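You operate a simulated robot arm through the tools that you are given. There is no shell and no other tool. Be economical: measure what you need, move in short steps, check, and stop when the job is done.

You are at the controls of a simulated two-armed robot. One attempt, no reset.

JOB
Put the yellow clip from the back of the near bench on the bench edge beside the balance. Put the 200 g steel weight from the back of the near bench on the grate of the drip tray and the 100 g steel weight on the store table top. Press the zero button of the colour meter three times. Switch the thermometer switch on. Take the label block labelled "No. 95" from the back of the near bench and leave it on the clear pane there. Put the glass jar that says "26" from the back of the near bench on the fourth shelf from the bottom of the tall shelving and the glass jar that says "57" on the steel work top. Any order will do. Set down upright: glass jar.

It is judged by the outcome, as a careful person would: the job done as asked, and still so three seconds after it is handed in. It fails if anything else is knocked over, pushed out of place, dropped, spilled or broken.

ROBOT AND FRAMES
Two 7-joint arms with two-finger grippers on one trunk, on a base that drives. Base frame: it is fixed to the floor where the robot stands at the start and does not move with it; the origin is under the middle of the robot, x ahead of it, y to its left, z up. Lengths are in m, angles in degrees, forces in N, time in s.
The left shoulder is at the start at [0.06, 0.123, 0.995], the right one opposite. With the tool pointing down near the work surface each hand reaches from about 0.36 to 0.8 m from the robot's upright axis, wherever it stands, measured 20 degrees to its own side. Places, roughly: bench edge beside the balance [1, 3.3, 0.9]; clear pane (15x10x1 cm) [0.6, -0.1, 0.9]; fourth shelf of the tall shelving [-1.4, -1.7, 1.2]; glass jar [0.5, -1, 1]; grate of the drip tray (22x26 cm) [-1.2, 4.64, 0.88]; label block [0.5, -0.5, 1]; steel weight [0.5, 0.25, 1]; steel work top [0.6, -2.6, 0.9]; store table top [-1.3, -0.4, 0.9]; thermometer switch [1, -0.4, 1]; yellow clip (3x3x6 cm) [0.5, 0.1, 0.9]; zero button of the colour meter [1, 0.2, 1]. Payload 1.47 kg a hand.
Tool frame (each hand has its own): the origin (TCP) lies between the finger pads and is the grasp point; the fingertips stand 0.016 m ahead of it; z points along the fingers, y is the line along which they close. Largest opening 0.087 m; the body of the gripper starts 0.055 m behind the TCP.
Orientation is that of the tool frame in the base frame, as a unit quaternion [x, y, z, w]. With the fingers straight down and closing along the base's y, the tool's x points along the base's -x, its y along +y and its z along -z.

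CONTROLS
- The arms move only by the tool apply_moves. It takes "left_commands", "right_commands" or both (then of equal length, played together; a hand with none holds still); each is a list of rows, each a list of 3 entries, a list of its own where there are three numbers: the shift along the base's x, y, z in cm, then the turn, a rotation vector about the base's x, y, z in degrees, then the gripper command, from -1 (shut) to 1 (fully open), values between in proportion. In form: [[[tx, ty, tz], [wx, wy, wz], fingers], ...]. A call has 1 to 10 rows; each row is the pose to reach, as a shift and turn from the pose commanded when the call began. Each row takes 0.2 s and may step no farther than 0.05 m and 8.6 degrees from the row before; otherwise, or with a gripper value out of range, the whole call is refused. A pose out of reach is approached as far as the arm can. The call stops where the force on the tool passes 40 N (or 10 N more than at its start, if that is more) or the arm is blocked; 0.2 s more then pass. Each finger travels about 0.153 m/s and halts on what it meets, pressing with about 28 N; the grip force reading is that of the motor and also rises with nothing between the fingers. The clock runs only during rows and for 0.2 s after the last one: add rows that repeat a pose to give the fingers time. The reply holds the time, the measured pose of the TCP, the force on the tool along the base axes, the opening and the grip force, in the units named above and with some noise, with the torque about the TCP (base axes, N m) and any sound that the robot's microphone picked up.
- Cameras (640 x 400 px; columns grow to the right, rows downward): "scene" is now at [0.0858, -0.0281, 1.5526]; the picture's right is [-0.35, -0.94, 0.00], its down [-0.67, 0.25, -0.70] and it looks along [0.66, -0.25, -0.71] (base axes); focal length 269 px, centre (320, 200). "left" rides on the left gripper at [0.073, -0.012, -0.09] in its tool frame; the picture's right is [0.16, 0.99, 0.00], its down [-0.72, 0.12, -0.68] and it looks along [-0.67, 0.11, 0.73] (tool axes); focal length 247 px, centre (320, 200). "right" rides on the right gripper at [0.073, 0.012, -0.09] in its tool frame; the picture's right is [-0.16, 0.99, 0.00], its down [-0.72, -0.12, -0.68] and it looks along [-0.67, -0.11, 0.73] (tool axes); focal length 247 px, centre (320, 200). There is no depth. A picture from a camera that has moved, and an enlarged one, comes with that camera's place and axes in the base frame and with its lens.
- get_image(camera): a new picture of that camera. No time passes.
- lift_body(by): slides the trunk up (or, below 0, down) by that many m; the arms and the scene camera ride with it, the base frame stays. It gives what a move gives, with no picture.
- roll_base(legs): drives the robot by 1 to 6 legs, each [ahead, left, turn to the left] in m, m and degrees, along the robot's own axes; the way and the turn of a leg run together, so that a leg with both is an arc; at most 1.5 m and 180 degrees a leg. The arms and the cameras ride along, it lands a little off, and it stops where it bumps. It gives what a move gives.
- head_to(pan, tilt): turns the head with the scene camera to pan (to the left, within 120 degrees either way) and tilt (down, from -29 to 69), counted from straight ahead of the robot. It gives what a move gives.
- zoom(camera, box): a new picture of the part [left, top, right, bottom] of that camera's present view, enlarged. No time passes.
- hand_in(): hands the job in; it is judged then, once.

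Go step by step. Nothing tells you exact positions but the pictures and the camera data: compare them with the known pose of the tool, close in by small moves and look again before you grip or let go. The budget is 207 turns and 194 pictures, counting those below and the enlarged ones. Unless the task says otherwise, let go and move clear before handing in.

The tools are called after "Call:" as a command line: name --argument value ..., lists and objects as JSON in quotes. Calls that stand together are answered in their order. apply_moves: Moves the arms, as the interface text tells. Its arguments: {"type":"object","properties":{"left_commands":{"type":"array"},"right_commands":{"type":"array"}},"required":[]} The other tools are called the same way: lift_body (by) slides the trunk up or down; roll_base (legs) drives the base; head_to (pan, tilt) turns the head that bears the scene camera; get_image (camera) takes a picture; zoom (camera, box) takes an enlarged picture of a part of a camera's view; hand_in () hands the job in.

At the start:

```text
clock: 0.0
left_tcp_pos: [0.5306, 0.0819, 1.2549]
left_ee_rot: [0.0, 1.0, 0.001, -0.001]
left_wrist_force: [-0.9, 0.3, 0.0]
left_torque: [0.02, -0.03, -0.02]
left_opening: 0.0871
left_grip_force: 0.1
right_tcp_pos: [0.4014, -0.2346, 1.2557]
right_ee_rot: [0.001, 1.0, -0.001, 0.001]
right_wrist_force: [0.8, -0.1, 0.0]
right_torque: [0.03, 0.0, -0.02]
right_opening: 0.0868
right_grip_force: 0.1
trunk travel left (down, up): [-0.15, 0.08]
robot x, y, heading: [-0.0023, 0.0015, 0.1]
head pan, tilt: [-20.7, 45.4]
```

scene: 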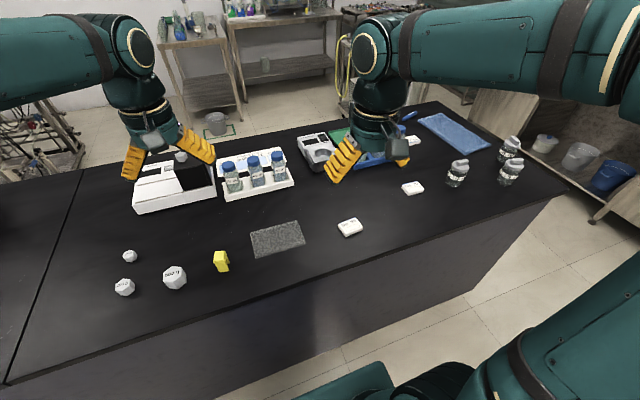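
right: 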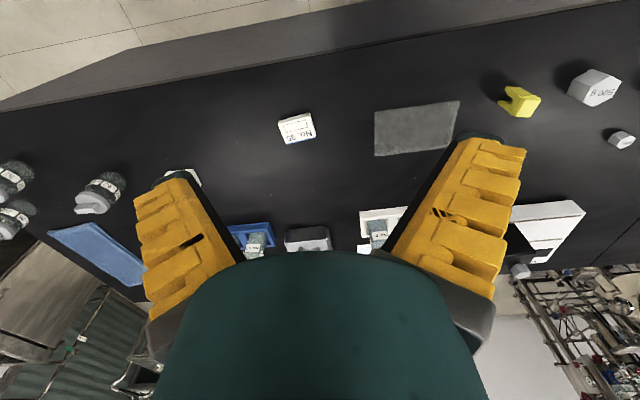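
left: 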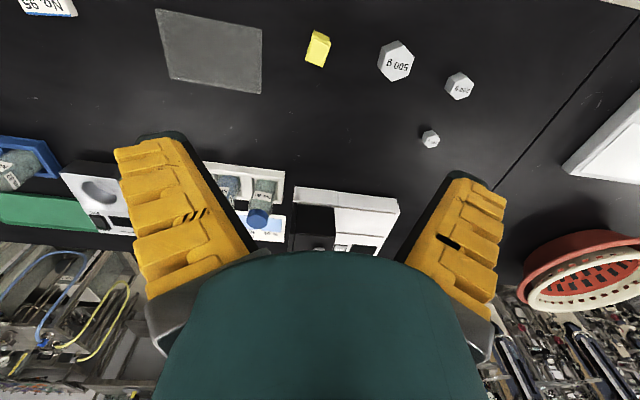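

I see the near bench with three weights, the yellow clip, the pane, two label blocks and three jars. I'll zoom in to read the labels first.

Call:
zoom --camera "scene" --box '[100, 210, 300, 310]'

Call:
zoom --camera "scene" --box '[320, 120, 560, 250]'

Call:
zoom --camera "scene" --box '[120, 110, 440, 220]'

```text
3.20 times, centred on (200, 260) of scene
camera zoom: at [0.0858, -0.0281, 1.5526], right [-0.35, -0.94, 0.0], down [-0.67, 0.25, -0.7], along [0.66, -0.25, -0.71], focal length 860 px, centre (704, 8)
```

zoom: 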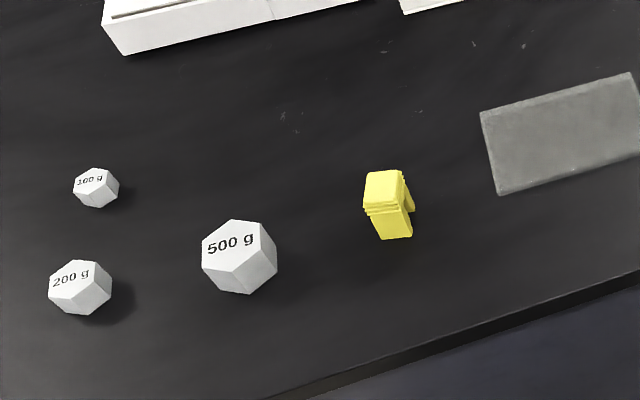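

```text
2.67 times, centred on (440, 185) of scene
camera zoom: at [0.0858, -0.0281, 1.5526], right [-0.35, -0.94, 0.0], down [-0.67, 0.25, -0.7], along [0.66, -0.25, -0.71], focal length 716 px, centre (0, 240)
```

zoom: 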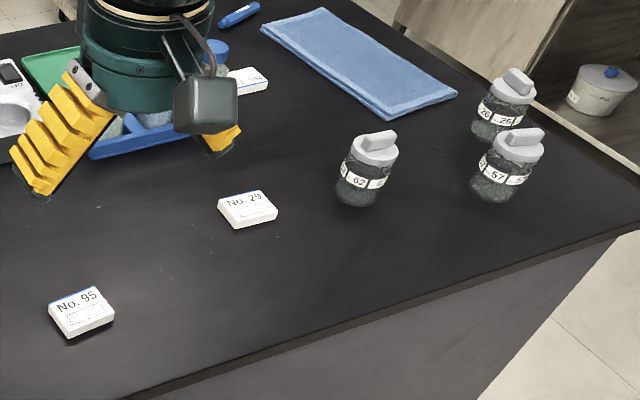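

```text
2.00 times, centred on (280, 165) of scene
camera zoom: at [0.0858, -0.0281, 1.5526], right [-0.35, -0.94, 0.0], down [-0.67, 0.25, -0.7], along [0.66, -0.25, -0.71], focal length 537 px, centre (400, 270)
```

zoom: 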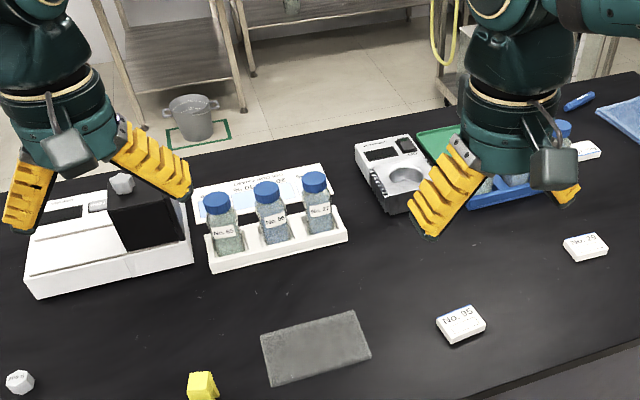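

The bench top is near z=0.90; the 500 g weight is near (0.54, 0.20). The 200 g, 100 g, No. 95 block and jars 26, 57, 62 are identified. I'll look around before moving.

Call:
head_to --pan 60 --tilt 25

Call:
get_image --camera "scene"

Call:
head_to --pan 115 --tilt 25

Call:
get_image --camera "scene"

Call:
head_to --pan -115 --tilt 25

Call:
get_image --camera "scene"

Call:
head_to --pan -65 --tilt 25

Call:
get_image --camera "scene"

Call:
head_to --pan 0 --tilt 30

Call:
get_image --camera "scene"

```text
clock: 1.5
left_tcp_pos: [0.5289, 0.081, 1.2549]
left_ee_rot: [0.0, 1.0, 0.001, 0.0]
left_wrist_force: [0.0, 0.3, 0.0]
left_torque: [0.02, 0.0, -0.01]
left_opening: 0.087
left_grip_force: 0.0
right_tcp_pos: [0.4017, -0.2343, 1.256]
right_ee_rot: [0.0, 1.0, 0.0, 0.001]
right_wrist_force: [-0.1, -0.2, -0.1]
right_torque: [0.02, 0.02, 0.03]
right_opening: 0.0866
right_grip_force: 0.2
trunk travel left (down, up): [-0.15, 0.08]
robot x, y, heading: [0.0015, 0.0039, -0.1]
head pan, tilt: [60.0, 25.0]
```

```text
187 pictures are left
camera scene: at [0.0561, 0.0803, 1.5837], right [0.87, -0.5, 0.0], down [-0.21, -0.37, -0.91], along [0.45, 0.78, -0.42], focal length 269 px, centre (320, 200)
```

scene: 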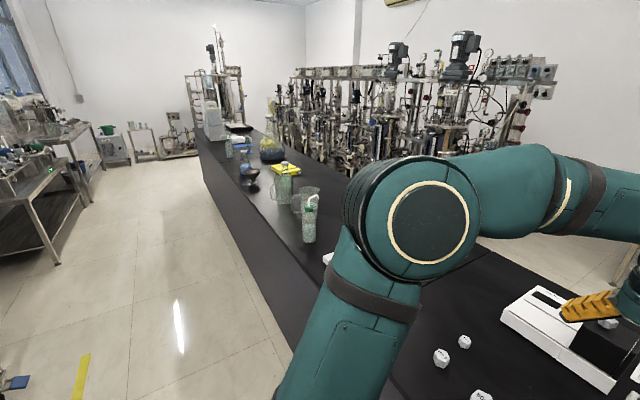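

```text
clock: 2.8
left_tcp_pos: [0.5291, 0.0815, 1.2556]
left_ee_rot: [0.0, 1.0, 0.0, 0.0]
left_wrist_force: [-0.2, 0.0, -0.9]
left_torque: [-0.01, 0.03, -0.01]
left_opening: 0.0868
left_grip_force: 0.1
right_tcp_pos: [0.4008, -0.2345, 1.2552]
right_ee_rot: [0.0, 1.0, 0.0, 0.0]
right_wrist_force: [-0.8, 0.1, -1.0]
right_torque: [0.01, -0.04, -0.01]
right_opening: 0.0869
right_grip_force: 0.0
trunk travel left (down, up): [-0.15, 0.08]
robot x, y, heading: [0.0031, -0.003, -0.0]
head pan, tilt: [115.0, 25.0]
```

```text
186 pictures are left
camera scene: at [-0.0289, 0.084, 1.5838], right [0.91, 0.42, 0.0], down [0.18, -0.38, -0.91], along [-0.38, 0.82, -0.42], focal length 269 px, centre (320, 200)
```

scene: 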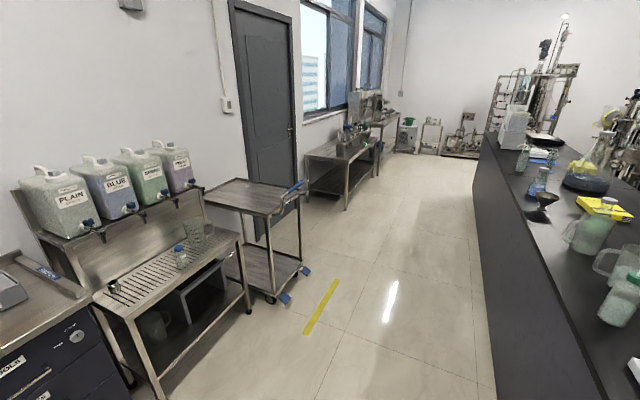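

```text
clock: 6.1
left_tcp_pos: [0.5292, 0.0806, 1.2556]
left_ee_rot: [0.0, 1.0, 0.001, 0.0]
left_wrist_force: [0.2, 0.2, -0.6]
left_torque: [0.03, -0.01, 0.01]
left_opening: 0.087
left_grip_force: 0.0
right_tcp_pos: [0.4006, -0.2348, 1.2562]
right_ee_rot: [0.0, 1.0, 0.0, 0.0]
right_wrist_force: [-0.3, 0.4, 0.2]
right_torque: [0.02, -0.02, 0.02]
right_opening: 0.087
right_grip_force: 0.0
trunk travel left (down, up): [-0.15, 0.08]
robot x, y, heading: [-0.0049, 0.0024, 0.2]
head pan, tilt: [-115.0, 25.0]
```

```text
185 pictures are left
camera scene: at [-0.0289, -0.083, 1.5838], right [-0.91, 0.42, 0.0], down [0.18, 0.38, -0.91], along [-0.38, -0.82, -0.42], focal length 269 px, centre (320, 200)
```

scene: 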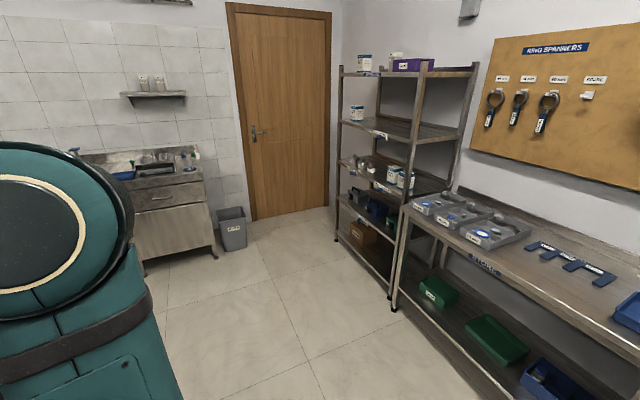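

```text
clock: 7.2
left_tcp_pos: [0.5308, 0.0805, 1.2549]
left_ee_rot: [0.0, 1.0, 0.0, 0.0]
left_wrist_force: [-0.1, 0.5, -0.2]
left_torque: [0.01, 0.0, 0.03]
left_opening: 0.087
left_grip_force: 0.1
right_tcp_pos: [0.4014, -0.2349, 1.2563]
right_ee_rot: [0.001, 1.0, 0.0, 0.0]
right_wrist_force: [-1.1, -0.9, 0.2]
right_torque: [-0.02, -0.03, 0.02]
right_opening: 0.087
right_grip_force: 0.0
trunk travel left (down, up): [-0.15, 0.08]
robot x, y, heading: [0.0021, 0.0022, -0.1]
head pan, tilt: [-65.0, 25.0]
```

```text
184 pictures are left
camera scene: at [0.0489, -0.083, 1.5838], right [-0.91, -0.42, 0.0], down [-0.18, 0.38, -0.91], along [0.38, -0.82, -0.42], focal length 269 px, centre (320, 200)
```

scene: 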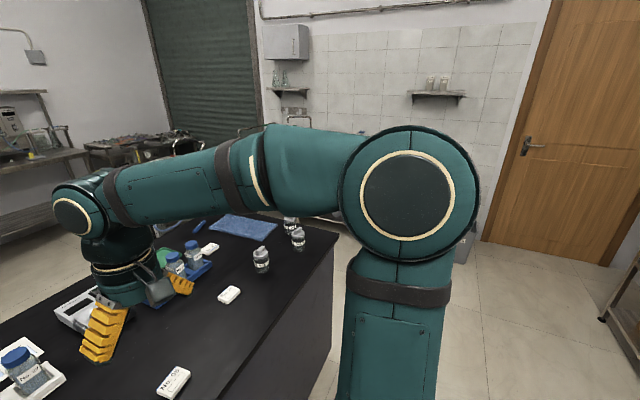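

```text
clock: 8.6
left_tcp_pos: [0.5299, 0.0819, 1.2548]
left_ee_rot: [0.0, 1.0, 0.0, 0.0]
left_wrist_force: [0.4, 0.3, -0.4]
left_torque: [0.0, -0.01, 0.0]
left_opening: 0.0867
left_grip_force: 0.0
right_tcp_pos: [0.4007, -0.2339, 1.2567]
right_ee_rot: [0.0, 1.0, 0.0, 0.0]
right_wrist_force: [0.6, 0.1, 0.2]
right_torque: [0.05, 0.0, -0.02]
right_opening: 0.0869
right_grip_force: 0.1
trunk travel left (down, up): [-0.15, 0.08]
robot x, y, heading: [0.003, -0.0005, -0.1]
head pan, tilt: [0.0, 30.0]
```

```text
183 pictures are left
camera scene: at [0.1004, 0.0005, 1.5758], right [0.0, -1.0, 0.0], down [-0.5, 0.0, -0.87], along [0.87, 0.0, -0.5], focal length 269 px, centre (320, 200)
```

scene: 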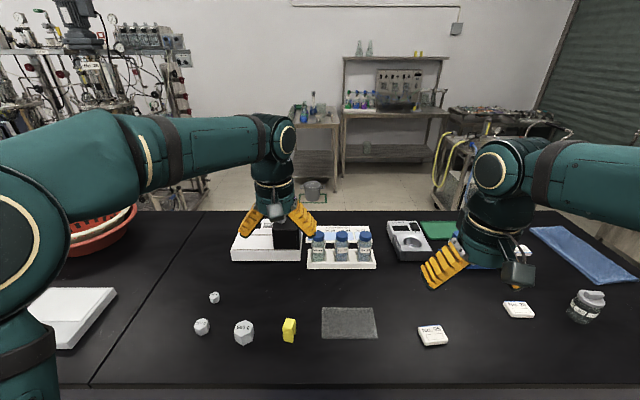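

The robot stands in an aisle, with the bench front edge at x≈0.42. The No. 95 block is at about (0.54, -0.30), so I'll bring the right hand above it.

Call:
apply_moves --right_commands '[[[2.3, -1.1, -3.8], [0, 0, 0], 1], [[4.6, -2.2, -7.6], [0, 0, 0], 1], [[7, -3.3, -11.4], [0, 0, 0], 1], [[9.3, -4.4, -15.2], [0, 0, 0], 1], [[11.6, -5.5, -19], [0, 0, 0], 1], [[13.9, -6.6, -22.6], [0, 0, 0], 1]]'

Call:
get_image --camera "right"

Call:
zoom --camera "scene" --box '[220, 190, 620, 390]'

```text
clock: 10.0
left_tcp_pos: [0.5309, 0.0811, 1.2538]
left_ee_rot: [0.0, 1.0, 0.001, 0.0]
left_wrist_force: [0.4, -0.4, -0.1]
left_torque: [0.04, 0.01, 0.01]
left_opening: 0.0868
left_grip_force: 0.0
right_tcp_pos: [0.5401, -0.3033, 1.029]
right_ee_rot: [0.0, 1.0, 0.0, -0.001]
right_wrist_force: [-0.3, 0.1, -0.1]
right_torque: [0.02, 0.05, -0.02]
right_opening: 0.0873
right_grip_force: 0.0
trunk travel left (down, up): [-0.15, 0.08]
robot x, y, heading: [-0.0, 0.0011, -0.1]
head pan, tilt: [0.0, 30.0]
```

```text
182 pictures are left
camera right: at [0.4678, -0.2923, 1.1179], right [0.16, 0.99, 0.0], down [0.72, -0.12, 0.68], along [0.67, -0.11, -0.73], focal length 247 px, centre (320, 200)
```

right: 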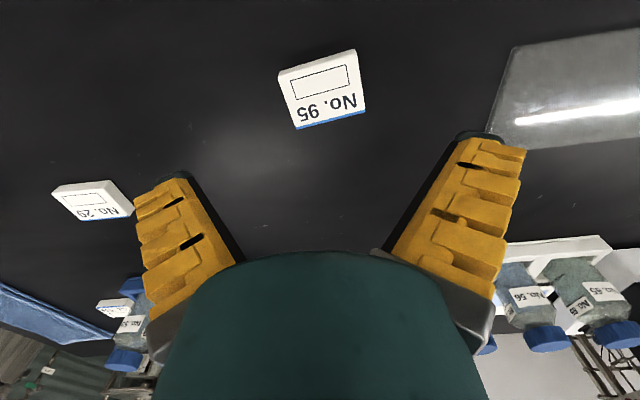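

```text
1.60 times, centred on (420, 290) of scene
camera zoom: at [0.1022, 0.0, 1.5756], right [0.0, -1.0, 0.0], down [-0.5, 0.0, -0.87], along [0.87, 0.0, -0.5], focal length 430 px, centre (160, 56)
```

zoom: 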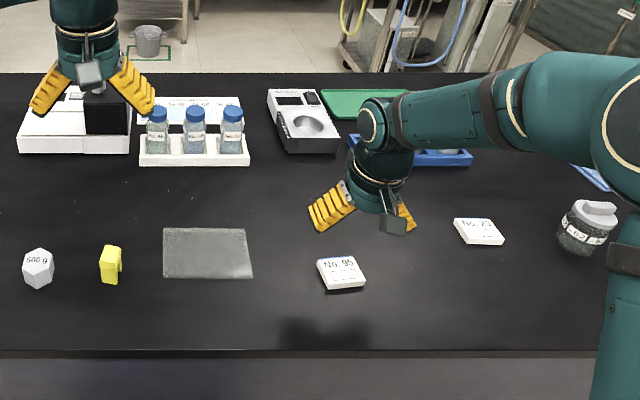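

The block is centred near (0.538, -0.300), about 6.1 cm along y and 4.4 cm along x, turned about 5°. I'll align with it and descend partway.

Call:
apply_moves --right_commands '[[[-0.1, 0.1, -4], [0, 0, 5.5], 1], [[-0.1, 0.1, -8], [0, 0, 5.5], 1], [[-0.1, 0.1, -10], [0, 0, 5.5], 1]]'

Call:
get_image --camera "right"

Call:
head_to --pan -25 --tilt 45

Call:
zoom --camera "scene" --box '[240, 150, 400, 250]'

```text
clock: 10.8
left_tcp_pos: [0.5312, 0.0813, 1.2556]
left_ee_rot: [0.0, 1.0, -0.001, 0.0]
left_wrist_force: [0.5, -0.7, -0.5]
left_torque: [-0.01, 0.0, 0.03]
left_opening: 0.0872
left_grip_force: 0.0
right_tcp_pos: [0.5381, -0.2989, 0.9281]
right_ee_rot: [-0.048, 0.999, 0.0, 0.0]
right_wrist_force: [-0.3, -0.2, 0.8]
right_torque: [-0.03, 0.05, -0.03]
right_opening: 0.0872
right_grip_force: 0.0
trunk travel left (down, up): [-0.15, 0.08]
robot x, y, heading: [0.0, 0.0002, -0.2]
head pan, tilt: [0.0, 30.0]
```

```text
180 pictures are left
camera right: at [0.4651, -0.295, 1.0168], right [0.06, 1.0, 0.0], down [0.73, -0.05, 0.68], along [0.68, -0.04, -0.73], focal length 247 px, centre (320, 200)
```

right: 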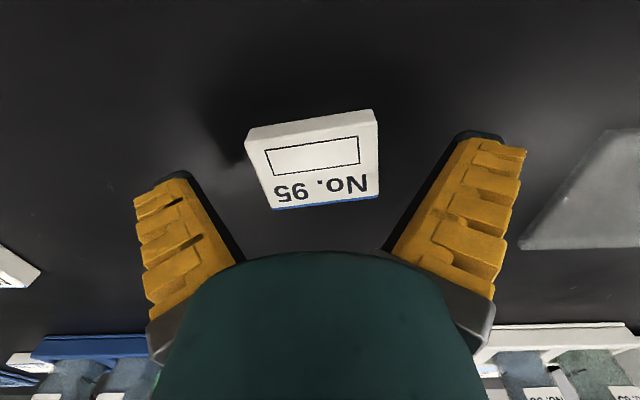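

```text
clock: 11.7
left_tcp_pos: [0.5313, 0.0809, 1.2548]
left_ee_rot: [0.0, 1.0, -0.001, 0.0]
left_wrist_force: [-0.8, -0.5, -0.2]
left_torque: [0.0, -0.02, -0.03]
left_opening: 0.087
left_grip_force: 0.0
right_tcp_pos: [0.538, -0.2976, 0.9275]
right_ee_rot: [-0.048, 0.999, 0.0, 0.0]
right_wrist_force: [0.5, 0.1, -0.5]
right_torque: [0.03, 0.04, 0.01]
right_opening: 0.0871
right_grip_force: 0.1
trunk travel left (down, up): [-0.15, 0.08]
robot x, y, heading: [-0.0007, 0.0022, 0.1]
head pan, tilt: [-25.0, 45.0]
```

```text
4.00 times, centred on (320, 200) of scene
camera zoom: at [0.0838, -0.0338, 1.5532], right [-0.42, -0.91, 0.0], down [-0.64, 0.3, -0.71], along [0.64, -0.3, -0.71], focal length 1074 px, centre (320, 200)
```

zoom: 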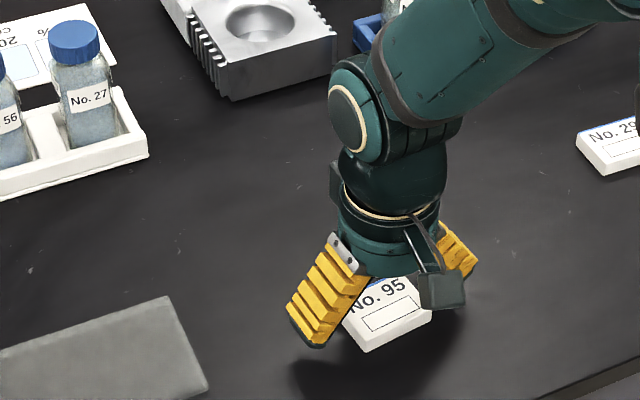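

Aligned with the block. I'll descend slightly and grip.

Call:
apply_moves --right_commands '[[[0, 0, -0.9], [0, 0, 0], 1], [[0, 0, -0.9], [0, 0, 0], 0.2], [[0, 0, -0.9], [0, 0, 0], -0.2], [[0, 0, -0.9], [0, 0, 0], -0.2]]'

Call:
get_image --camera "right"

```text
clock: 12.7
left_tcp_pos: [0.5301, 0.0824, 1.2565]
left_ee_rot: [-0.001, 1.0, 0.0, 0.0]
left_wrist_force: [-0.1, 0.3, -0.4]
left_torque: [-0.02, -0.01, -0.01]
left_opening: 0.0871
left_grip_force: 0.1
right_tcp_pos: [0.5377, -0.3001, 0.9186]
right_ee_rot: [-0.048, 0.999, 0.0, 0.001]
right_wrist_force: [0.5, -0.8, 3.2]
right_torque: [-0.01, 0.04, 0.04]
right_opening: 0.0553
right_grip_force: 28.3
trunk travel left (down, up): [-0.15, 0.08]
robot x, y, heading: [-0.002, -0.0014, -0.1]
head pan, tilt: [-25.0, 45.0]
```

```text
178 pictures are left
camera right: at [0.4646, -0.2954, 1.0079], right [0.06, 1.0, 0.0], down [0.73, -0.05, 0.68], along [0.68, -0.04, -0.73], focal length 247 px, centre (320, 200)
```

right: 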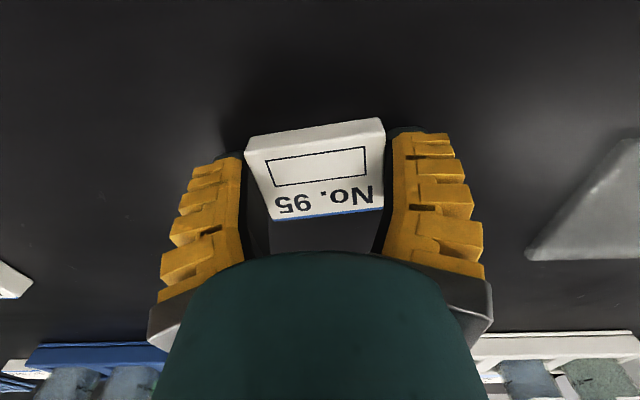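

Block gripped (5.5 cm). Lifting and carrying it to the pane, centred at about (0.58, -0.08).

Call:
apply_moves --right_commands '[[[0, 0, 4], [0, 0, 0], -0.2], [[0, 0, 7], [0, 0, 0], -0.2], [[1, 4.8, 7], [0, 0, -2], -0.2], [[2, 9.5, 7], [0, 0, -4], -0.2], [[3, 14, 7], [0, 0, -5], -0.2], [[4, 18.5, 7], [0, 0, -5], -0.2], [[4.2, 21, 7], [0, 0, -5], -0.2], [[4.2, 21, 7], [0, 0, -5], -0.2]]'

Call:
get_image --camera "right"

Call:
head_to --pan -5 --tilt 50

Call:
get_image --camera "scene"

```text
clock: 14.5
left_tcp_pos: [0.5307, 0.0796, 1.2555]
left_ee_rot: [0.0, 1.0, 0.0, 0.001]
left_wrist_force: [-1.0, 0.9, -0.9]
left_torque: [-0.01, 0.02, 0.0]
left_opening: 0.0869
left_grip_force: 0.1
right_tcp_pos: [0.579, -0.0897, 0.9913]
right_ee_rot: [-0.006, 1.0, 0.001, 0.0]
right_wrist_force: [0.4, -0.4, -0.2]
right_torque: [0.0, 0.0, 0.03]
right_opening: 0.0543
right_grip_force: 27.9
trunk travel left (down, up): [-0.15, 0.08]
robot x, y, heading: [-0.0034, -0.0013, 0.2]
head pan, tilt: [-25.0, 45.0]
```

```text
177 pictures are left
camera right: at [0.5063, -0.0801, 1.0804], right [0.15, 0.99, 0.0], down [0.72, -0.11, 0.68], along [0.67, -0.1, -0.73], focal length 247 px, centre (320, 200)
```

right: 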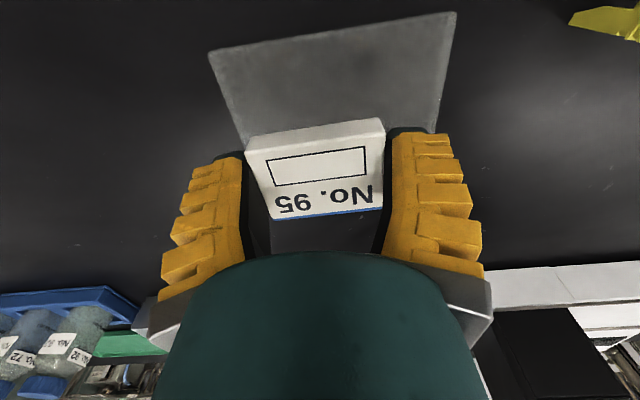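

```text
clock: 15.3
left_tcp_pos: [0.5304, 0.082, 1.2555]
left_ee_rot: [-0.001, 1.0, -0.001, 0.0]
left_wrist_force: [-0.1, 0.8, -0.2]
left_torque: [0.02, -0.03, 0.0]
left_opening: 0.0868
left_grip_force: 0.1
right_tcp_pos: [0.5794, -0.0901, 0.991]
right_ee_rot: [-0.004, 1.0, 0.0, 0.0]
right_wrist_force: [-0.5, 0.1, -1.3]
right_torque: [0.02, -0.02, 0.01]
right_opening: 0.0541
right_grip_force: 27.4
trunk travel left (down, up): [-0.15, 0.08]
robot x, y, heading: [-0.0017, -0.0009, -0.2]
head pan, tilt: [-5.0, 50.0]
```

```text
176 pictures are left
camera scene: at [0.0867, -0.0063, 1.5463], right [-0.09, -1.0, 0.0], down [-0.76, 0.07, -0.64], along [0.64, -0.06, -0.77], focal length 269 px, centre (320, 200)
```

scene: 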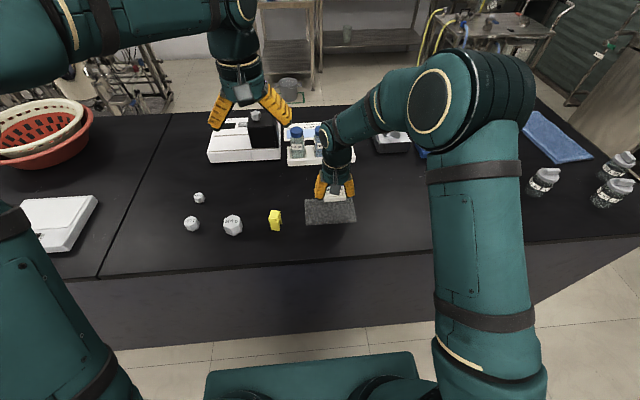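

The pane centre is (0.58, -0.08). Lowering the block onto it.

Call:
apply_moves --right_commands '[[[0, 1, -3], [0, 0, 0], -0.2], [[0, 1, -5.2], [0, 0, 0], -0.2], [[0, 1, -6.1], [0, 0, 0], -0.2]]'

Call:
get_image --camera "right"

Call:
zoom --camera "scene" --box '[270, 150, 390, 230]'

```text
clock: 16.1
left_tcp_pos: [0.5301, 0.0813, 1.2559]
left_ee_rot: [0.0, 1.0, 0.0, 0.0]
left_wrist_force: [-0.1, 0.4, -0.4]
left_torque: [0.03, 0.0, -0.03]
left_opening: 0.0869
left_grip_force: 0.1
right_tcp_pos: [0.5808, -0.08, 0.9287]
right_ee_rot: [-0.005, 1.0, 0.001, 0.0]
right_wrist_force: [-0.2, 0.2, -0.9]
right_torque: [0.04, -0.01, 0.03]
right_opening: 0.0541
right_grip_force: 28.2
trunk travel left (down, up): [-0.15, 0.08]
robot x, y, heading: [-0.0018, 0.0022, -0.0]
head pan, tilt: [-5.0, 50.0]
```

```text
175 pictures are left
camera right: at [0.5076, -0.0702, 1.0185], right [0.15, 0.99, 0.0], down [0.73, -0.11, 0.68], along [0.67, -0.1, -0.73], focal length 247 px, centre (320, 200)
```

right: 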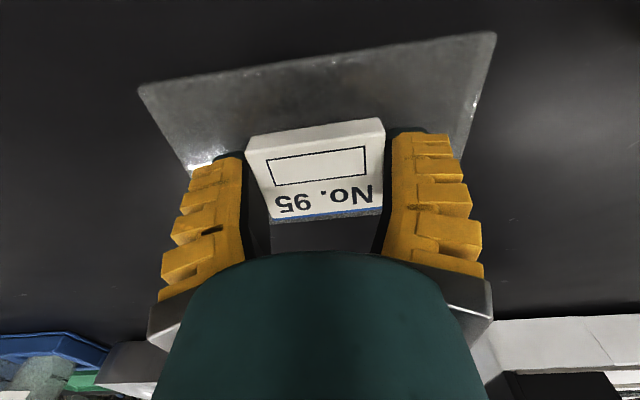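

```text
5.00 times, centred on (330, 190) of scene
camera zoom: at [0.087, -0.006, 1.5462], right [-0.09, -1.0, 0.0], down [-0.76, 0.07, -0.64], along [0.64, -0.06, -0.77], focal length 1343 px, centre (270, 250)
```

zoom: 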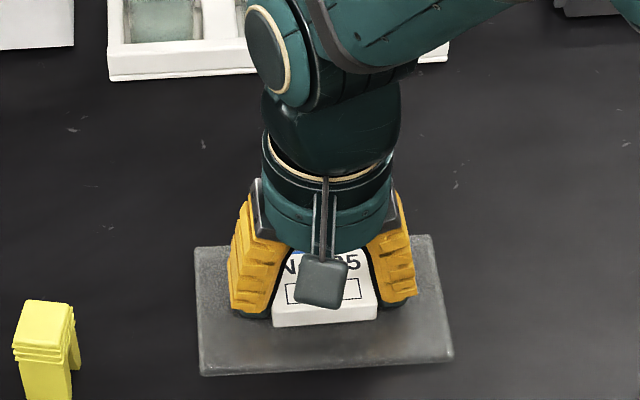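

Block is over the pane; I'll nudge down to contact.

Call:
apply_moves --right_commands '[[[0, 0, -0.2], [0, 0, 0], -0.2], [[0, 0, -0.4], [0, 0, 0], -0.2], [[0, 0, -0.4], [0, 0, 0], -0.2]]'

```text
clock: 16.9
left_tcp_pos: [0.5308, 0.0805, 1.2555]
left_ee_rot: [0.0, 1.0, 0.0, -0.001]
left_wrist_force: [0.6, 0.2, 0.1]
left_torque: [0.01, 0.06, 0.01]
left_opening: 0.0871
left_grip_force: 0.0
right_tcp_pos: [0.5798, -0.0799, 0.929]
right_ee_rot: [-0.004, 1.0, 0.001, 0.0]
right_wrist_force: [-0.1, -3.8, 10.9]
right_torque: [-0.05, 0.05, 0.03]
right_opening: 0.0582
right_grip_force: 28.2
trunk travel left (down, up): [-0.15, 0.08]
robot x, y, heading: [0.0009, 0.0016, -0.1]
head pan, tilt: [-5.0, 50.0]
```

Contact made (11 N). Releasing gently.

Call:
apply_moves --right_commands '[[[0, 0, 0.2], [0, 0, 0], -0.1], [[0, 0, 0.2], [0, 0, 0], 0.5], [[0, 0, 0.2], [0, 0, 0], 0.9], [[0, 0, 4], [0, 0, 0], 0.9], [[0, 0, 8], [0, 0, 0], 0.9], [[-2, -3, 12], [0, 0, 0], 0.9]]'

Call:
get_image --camera "right"

```text
refused: row 6 steps farther than a row can; nothing moved
```

```text
173 pictures are left
camera right: at [0.5072, -0.0699, 1.0161], right [0.15, 0.99, 0.0], down [0.72, -0.11, 0.68], along [0.67, -0.1, -0.73], focal length 247 px, centre (320, 200)
```

right: 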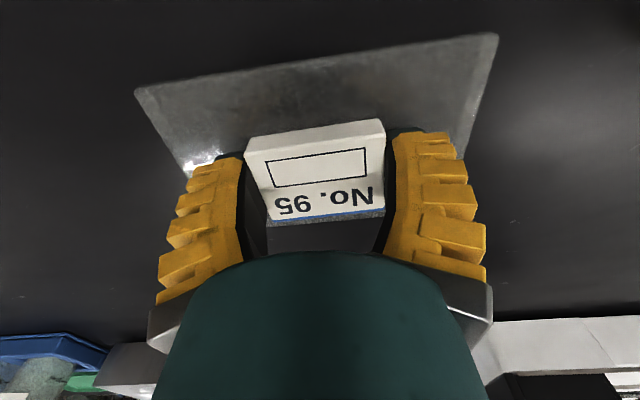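

The call was refused because the last row's step was too long, so I'll retry with shorter rows.

Call:
apply_moves --right_commands '[[[0, 0, 0.2], [0, 0, 0], 0], [[0, 0, 0.2], [0, 0, 0], 0.5], [[0, 0, 0.2], [0, 0, 0], 0.9], [[0, 0, 4], [0, 0, 0], 0.9], [[0, 0, 8], [0, 0, 0], 0.9], [[0, 0, 12], [0, 0, 0], 0.9], [[0, -3, 15], [0, 0, 0], 0.9]]'

Call:
get_image --camera "right"

```text
clock: 18.5
left_tcp_pos: [0.5303, 0.0787, 1.2559]
left_ee_rot: [0.0, 1.0, 0.0, -0.001]
left_wrist_force: [-1.0, 0.9, 0.0]
left_torque: [0.05, 0.01, 0.04]
left_opening: 0.0868
left_grip_force: 0.0
right_tcp_pos: [0.5841, -0.1143, 1.0765]
right_ee_rot: [-0.005, 1.0, 0.001, 0.0]
right_wrist_force: [0.3, -0.3, -0.3]
right_torque: [0.02, -0.01, -0.01]
right_opening: 0.0837
right_grip_force: 0.6
trunk travel left (down, up): [-0.15, 0.08]
robot x, y, heading: [-0.0062, -0.0031, -0.1]
head pan, tilt: [-5.0, 50.0]
```

```text
172 pictures are left
camera right: at [0.5096, -0.1032, 1.1666], right [0.15, 0.99, 0.0], down [0.72, -0.11, 0.68], along [0.67, -0.1, -0.73], focal length 247 px, centre (320, 200)
```

right: 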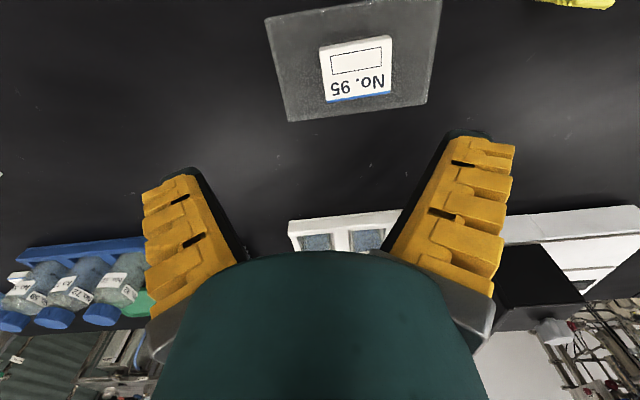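

No. 95 is on the pane. Next I'll inspect the instruments.

Call:
head_to --pan 0 --tilt 40

Call:
get_image --camera "scene"

Call:
get_image --camera "left"

```text
clock: 19.2
left_tcp_pos: [0.5304, 0.0815, 1.2548]
left_ee_rot: [0.0, 1.0, 0.001, 0.0]
left_wrist_force: [-1.0, 0.6, 0.2]
left_torque: [-0.01, -0.01, -0.01]
left_opening: 0.0869
left_grip_force: 0.2
right_tcp_pos: [0.582, -0.1123, 1.0761]
right_ee_rot: [-0.004, 1.0, -0.001, 0.0]
right_wrist_force: [-0.3, 0.0, 0.2]
right_torque: [0.01, -0.01, 0.02]
right_opening: 0.0837
right_grip_force: 0.7
trunk travel left (down, up): [-0.15, 0.08]
robot x, y, heading: [-0.0017, 0.0002, -0.1]
head pan, tilt: [0.0, 40.0]
```

```text
171 pictures are left
camera scene: at [0.095, 0.0006, 1.5604], right [0.0, -1.0, 0.0], down [-0.64, 0.0, -0.77], along [0.77, 0.0, -0.64], focal length 269 px, centre (320, 200)
```

scene: 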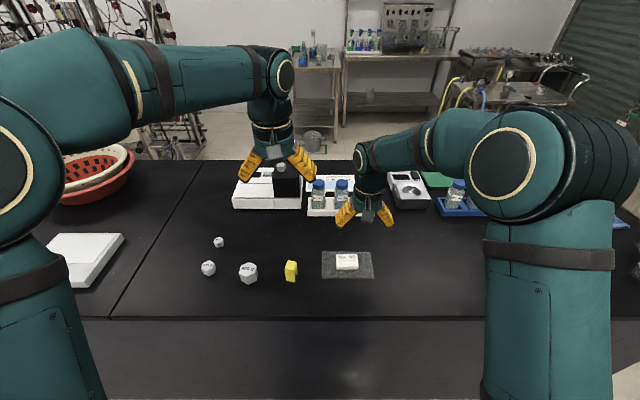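

```text
170 pictures are left
camera left: at [0.4577, 0.0697, 1.3449], right [-0.16, 0.99, 0.0], down [0.72, 0.12, 0.68], along [0.67, 0.11, -0.73], focal length 247 px, centre (320, 200)
```

left: 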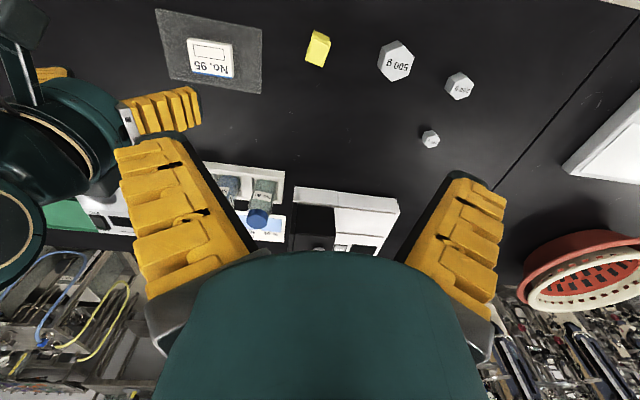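

Moving both hands aside to see the instruments.

Call:
apply_moves --left_commands '[[[-2, 4, 0], [0, 0, 0], 1], [[-4, 8, 0], [0, 0, 0], 1], [[-6, 12, 0], [0, 0, 0], 1], [[-8, 16, 0], [0, 0, 0], 1], [[-8, 20, 0], [0, 0, 0], 1]]' --right_commands '[[[-3, -3, 2], [0, 0, 0], 1], [[-6, -6, 4], [0, 0, 0], 1], [[-9, -9, 6], [0, 0, 0], 1], [[-12, -12, 8], [0, 0, 0], 1], [[-14, -15, 10], [0, 0, 0], 1]]'

Call:
zoom --camera "scene" --box '[220, 140, 380, 240]'

Call:
zoom --camera "scene" --box '[340, 140, 500, 240]'

```text
clock: 20.4
left_tcp_pos: [0.4494, 0.28, 1.2569]
left_ee_rot: [0.0, 1.0, 0.0, -0.001]
left_wrist_force: [-1.1, -0.9, 0.4]
left_torque: [0.0, -0.01, 0.01]
left_opening: 0.0872
left_grip_force: 0.0
right_tcp_pos: [0.4397, -0.26, 1.174]
right_ee_rot: [-0.005, 1.0, 0.001, 0.001]
right_wrist_force: [-0.1, 0.5, 0.3]
right_torque: [-0.02, 0.0, 0.0]
right_opening: 0.0869
right_grip_force: 0.1
trunk travel left (down, up): [-0.15, 0.08]
robot x, y, heading: [0.0007, 0.0024, -0.1]
head pan, tilt: [0.0, 40.0]
```

```text
4.00 times, centred on (300, 190) of scene
camera zoom: at [0.0944, 0.0006, 1.5605], right [0.0, -1.0, 0.0], down [-0.64, 0.0, -0.77], along [0.77, 0.0, -0.64], focal length 1074 px, centre (400, 240)
```

zoom: 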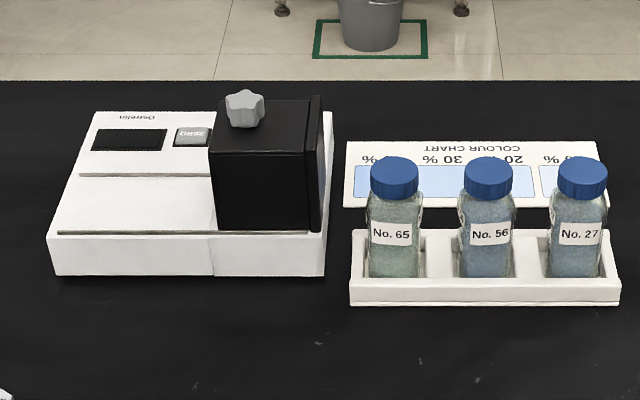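

```text
4.00 times, centred on (420, 190) of scene
camera zoom: at [0.0944, 0.0006, 1.5605], right [0.0, -1.0, 0.0], down [-0.64, 0.0, -0.77], along [0.77, 0.0, -0.64], focal length 1074 px, centre (-80, 240)
```

zoom: 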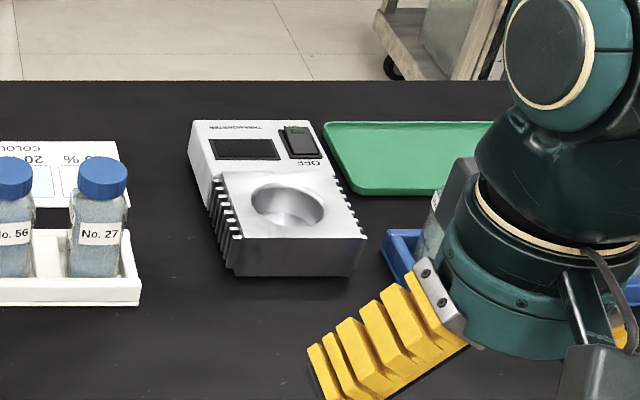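

The zero button is near (0.97, 0.205, 0.965) and the thermometer switch near (0.96, -0.37, 0.965). Both are far, so I'll check how much room the base has in front.

Call:
head_to --pan 0 --tilt 69

Call:
get_image --camera "scene"

```text
clock: 21.4
left_tcp_pos: [0.4492, 0.2797, 1.2561]
left_ee_rot: [0.0, 1.0, 0.0, 0.0]
left_wrist_force: [0.2, -0.2, -0.8]
left_torque: [0.01, -0.01, 0.02]
left_opening: 0.087
left_grip_force: 0.0
right_tcp_pos: [0.4413, -0.2603, 1.1736]
right_ee_rot: [-0.005, 1.0, 0.0, 0.001]
right_wrist_force: [0.7, 0.4, -0.2]
right_torque: [0.01, -0.01, 0.02]
right_opening: 0.0871
right_grip_force: 0.1
trunk travel left (down, up): [-0.15, 0.08]
robot x, y, heading: [-0.001, 0.0024, 0.1]
head pan, tilt: [0.0, 68.8]
```

```text
167 pictures are left
camera scene: at [0.0659, 0.0005, 1.5244], right [0.0, -1.0, 0.0], down [-0.93, 0.0, -0.36], along [0.36, 0.0, -0.93], focal length 269 px, centre (320, 200)
```

scene: 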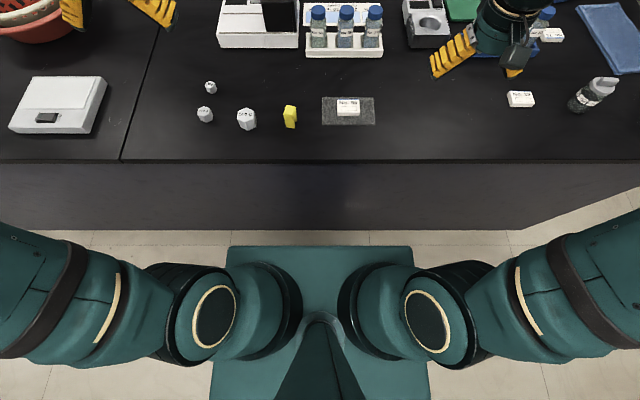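

There's a gap of about 10 cm or more. Rolling forward 0.08 m slowly.

Call:
roll_base --legs '[[0.08, 0, 0]]'

Call:
get_image --camera "scene"

```text
clock: 22.4
left_tcp_pos: [0.5293, 0.2811, 1.2562]
left_ee_rot: [-0.001, 1.0, 0.0, 0.0]
left_wrist_force: [-0.1, 0.0, -0.2]
left_torque: [0.01, -0.02, 0.0]
left_opening: 0.0871
left_grip_force: 0.0
right_tcp_pos: [0.5211, -0.26, 1.1736]
right_ee_rot: [-0.006, 1.0, 0.0, -0.001]
right_wrist_force: [0.0, 0.1, -0.1]
right_torque: [0.02, 0.03, -0.04]
right_opening: 0.0868
right_grip_force: 0.0
trunk travel left (down, up): [-0.15, 0.08]
robot x, y, heading: [0.0808, -0.0037, 0.3]
head pan, tilt: [0.0, 68.8]
```

```text
166 pictures are left
camera scene: at [0.1464, 0.0007, 1.5242], right [0.0, -1.0, 0.0], down [-0.93, 0.0, -0.36], along [0.36, 0.0, -0.93], focal length 269 px, centre (320, 200)
```

scene: 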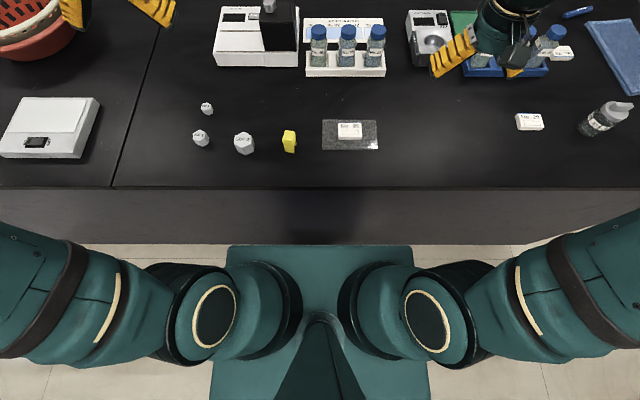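

Room is good. Bringing the closed left hand, tilted forward, towards the zero button.

Call:
apply_moves --left_commands '[[[4, -0.7, -1], [0, -5, 0], 0], [[8, -1.4, -2], [0, -10, 0], -1], [[12, -2.1, -3], [0, -15, 0], -1], [[16, -2.8, -4], [0, -20, 0], -1], [[20, -3.5, -5], [0, -25, 0], -1], [[24, -4.2, -7], [0, -30, 0], -1], [[28, -4.9, -9], [0, -35, 0], -1], [[32, -5.6, -11], [0, -40, 0], -1]]'

Call:
get_image --camera "left"

Call:
head_to --pan 5 --tilt 40

Call:
get_image --camera "scene"

```text
clock: 24.2
left_tcp_pos: [0.8481, 0.2237, 1.1471]
left_ee_rot: [-0.002, 0.939, 0.001, 0.343]
left_wrist_force: [-0.3, 0.9, 0.1]
left_torque: [0.03, 0.0, 0.0]
left_opening: 0.0001
left_grip_force: 28.0
right_tcp_pos: [0.5219, -0.2583, 1.1736]
right_ee_rot: [-0.005, 1.0, 0.001, -0.001]
right_wrist_force: [0.5, -1.2, -0.1]
right_torque: [-0.02, 0.04, -0.03]
right_opening: 0.0872
right_grip_force: 0.0
trunk travel left (down, up): [-0.15, 0.08]
robot x, y, heading: [0.0769, 0.0001, 0.4]
head pan, tilt: [0.0, 68.8]
```

```text
165 pictures are left
camera left: at [0.7364, 0.2127, 1.1684], right [-0.12, 0.99, -0.1], down [0.12, 0.12, 0.99], along [0.99, 0.11, -0.13], focal length 247 px, centre (320, 200)
```

left: 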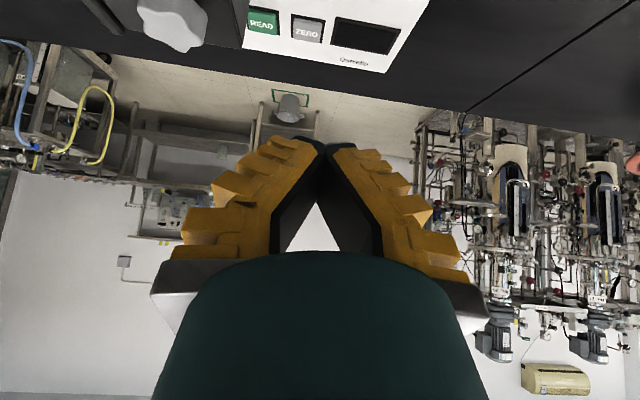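

```text
clock: 25.2
left_tcp_pos: [0.8483, 0.2246, 1.1465]
left_ee_rot: [-0.001, 0.94, 0.0, 0.342]
left_wrist_force: [0.1, -0.3, 0.2]
left_torque: [0.01, 0.03, 0.0]
left_opening: 0.0
left_grip_force: 27.9
right_tcp_pos: [0.5209, -0.2594, 1.1736]
right_ee_rot: [-0.005, 1.0, 0.0, 0.0]
right_wrist_force: [-0.4, 0.1, 0.0]
right_torque: [-0.01, 0.0, -0.02]
right_opening: 0.0872
right_grip_force: 0.0
trunk travel left (down, up): [-0.15, 0.08]
robot x, y, heading: [0.0775, 0.0024, 0.4]
head pan, tilt: [5.0, 40.0]
```

```text
164 pictures are left
camera scene: at [0.174, 0.0082, 1.5604], right [0.09, -1.0, 0.0], down [-0.64, -0.06, -0.77], along [0.76, 0.07, -0.64], focal length 269 px, centre (320, 200)
```

scene: 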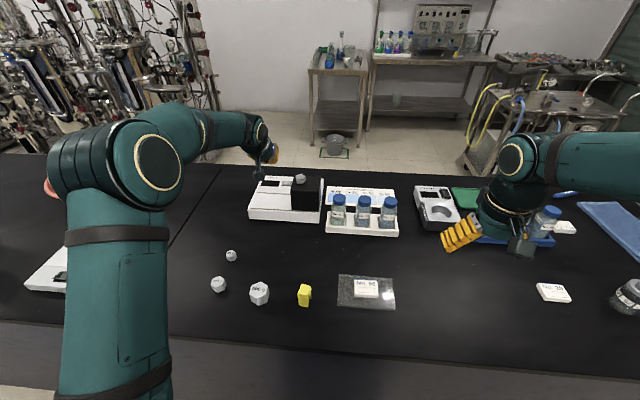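

The left hand camera shows READ (green) and ZERO (grey). ZERO is at about (0.966, 0.206, 0.966). I'll yaw the hand away from the black cell box and hover above ZERO.

Call:
apply_moves --left_commands '[[[4, -0.5, 0], [0, 0, -7], -1], [[8, -1, 0], [0, 0, -14], -1], [[12, -1.6, -3], [0, 0, -20], -1], [[12, -1.6, -7], [0, 0, -20], -1], [[12, -1.6, -10], [0, 0, -20], -1]]'

Call:
get_image --camera "left"

Call:
zoom --camera "scene" --box '[220, 120, 380, 220]'

```text
refused: row 3 steps farther than a row can; nothing moved
```

```text
163 pictures are left
camera left: at [0.7343, 0.2128, 1.1695], right [-0.12, 0.99, -0.1], down [0.12, 0.12, 0.99], along [0.99, 0.11, -0.13], focal length 247 px, centre (320, 200)
```

left: 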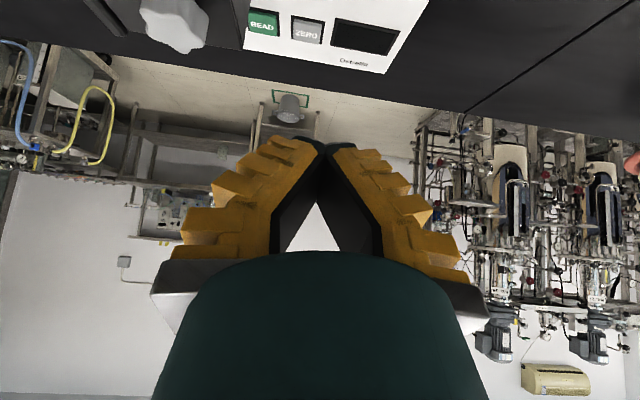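

```text
4.00 times, centred on (300, 170) of scene
camera zoom: at [0.174, 0.0082, 1.5604], right [0.09, -1.0, 0.0], down [-0.64, -0.06, -0.77], along [0.76, 0.07, -0.64], focal length 1074 px, centre (400, 320)
```

zoom: 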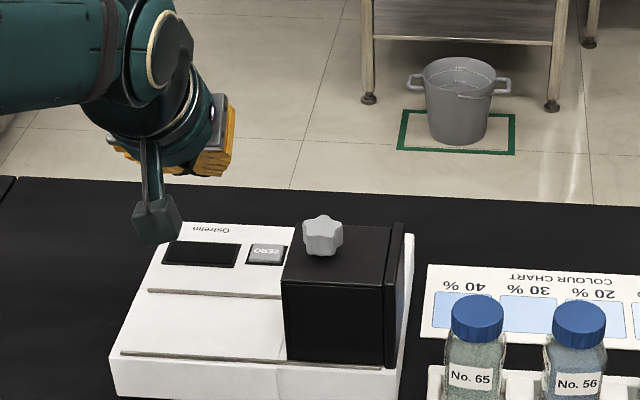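

Retrying with shorter steps.

Call:
apply_moves --left_commands '[[[4, -0.5, 0], [0, 0, -7], -1], [[8, -1, 0], [0, 0, -14], -1], [[12, -1.6, 0], [0, 0, -20], -1], [[12, -1.6, -4.5], [0, 0, -20], -1], [[12, -1.6, -9], [0, 0, -20], -1], [[12, -1.6, -10.5], [0, 0, -20], -1]]'

Call:
get_image --camera "left"

Call:
zoom --camera "scene" --box '[220, 120, 380, 220]'

```text
clock: 26.6
left_tcp_pos: [0.954, 0.2108, 1.0387]
left_ee_rot: [0.163, 0.925, -0.061, 0.337]
left_wrist_force: [0.0, -0.5, 0.7]
left_torque: [-0.03, 0.0, -0.01]
left_opening: 0.0003
left_grip_force: 27.7
left hand out of reach, approached as far as the arm can: row 3, 4, 5, 6
right_tcp_pos: [0.5208, -0.2587, 1.1737]
right_ee_rot: [-0.005, 1.0, 0.0, 0.001]
right_wrist_force: [1.0, 1.3, -0.5]
right_torque: [-0.01, 0.01, 0.0]
right_opening: 0.0869
right_grip_force: 0.1
trunk travel left (down, up): [-0.15, 0.08]
robot x, y, heading: [0.0812, -0.0002, 0.2]
head pan, tilt: [5.0, 40.0]
```

```text
161 pictures are left
camera left: at [0.8438, 0.2374, 1.0608], right [0.22, 0.97, -0.1], down [0.15, 0.07, 0.99], along [0.96, -0.23, -0.13], focal length 247 px, centre (320, 200)
```

left: 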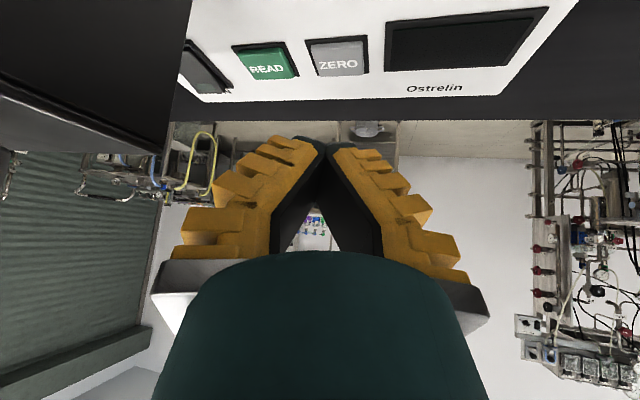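

```text
4.00 times, centred on (300, 170) of scene
camera zoom: at [0.1742, 0.0088, 1.5604], right [0.09, -1.0, 0.0], down [-0.64, -0.06, -0.77], along [0.76, 0.07, -0.64], focal length 1074 px, centre (400, 320)
```

zoom: 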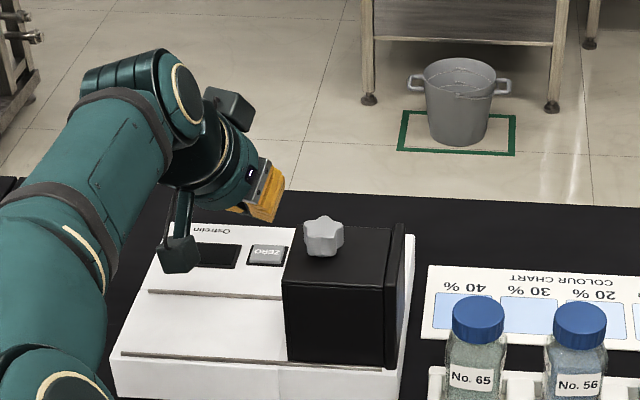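

ZERO sits directly ahead and below the fingers, but the arm is at its reach limit. I'll roll 3 cm closer.

Call:
roll_base --legs '[[0.03, 0, 0]]'

Call:
get_image --camera "left"

```text
clock: 27.4
left_tcp_pos: [0.9848, 0.208, 1.0381]
left_ee_rot: [0.162, 0.926, -0.059, 0.336]
left_wrist_force: [0.4, 0.0, 0.1]
left_torque: [0.03, 0.0, -0.03]
left_opening: 0.0001
left_grip_force: 28.5
right_tcp_pos: [0.5526, -0.2596, 1.1731]
right_ee_rot: [-0.006, 1.0, 0.0, -0.001]
right_wrist_force: [0.3, 0.8, 0.2]
right_torque: [-0.01, 0.04, 0.0]
right_opening: 0.087
right_grip_force: 0.0
trunk travel left (down, up): [-0.15, 0.08]
robot x, y, heading: [0.1117, 0.0011, -0.1]
head pan, tilt: [5.0, 40.0]
```

```text
159 pictures are left
camera left: at [0.8747, 0.2362, 1.0603], right [0.22, 0.97, -0.1], down [0.15, 0.07, 0.99], along [0.96, -0.24, -0.13], focal length 247 px, centre (320, 200)
```

left: 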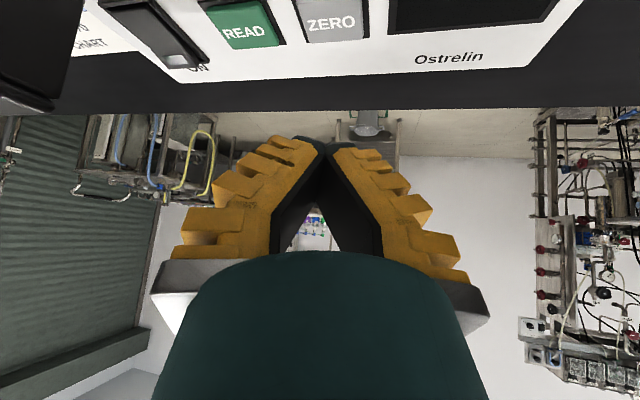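

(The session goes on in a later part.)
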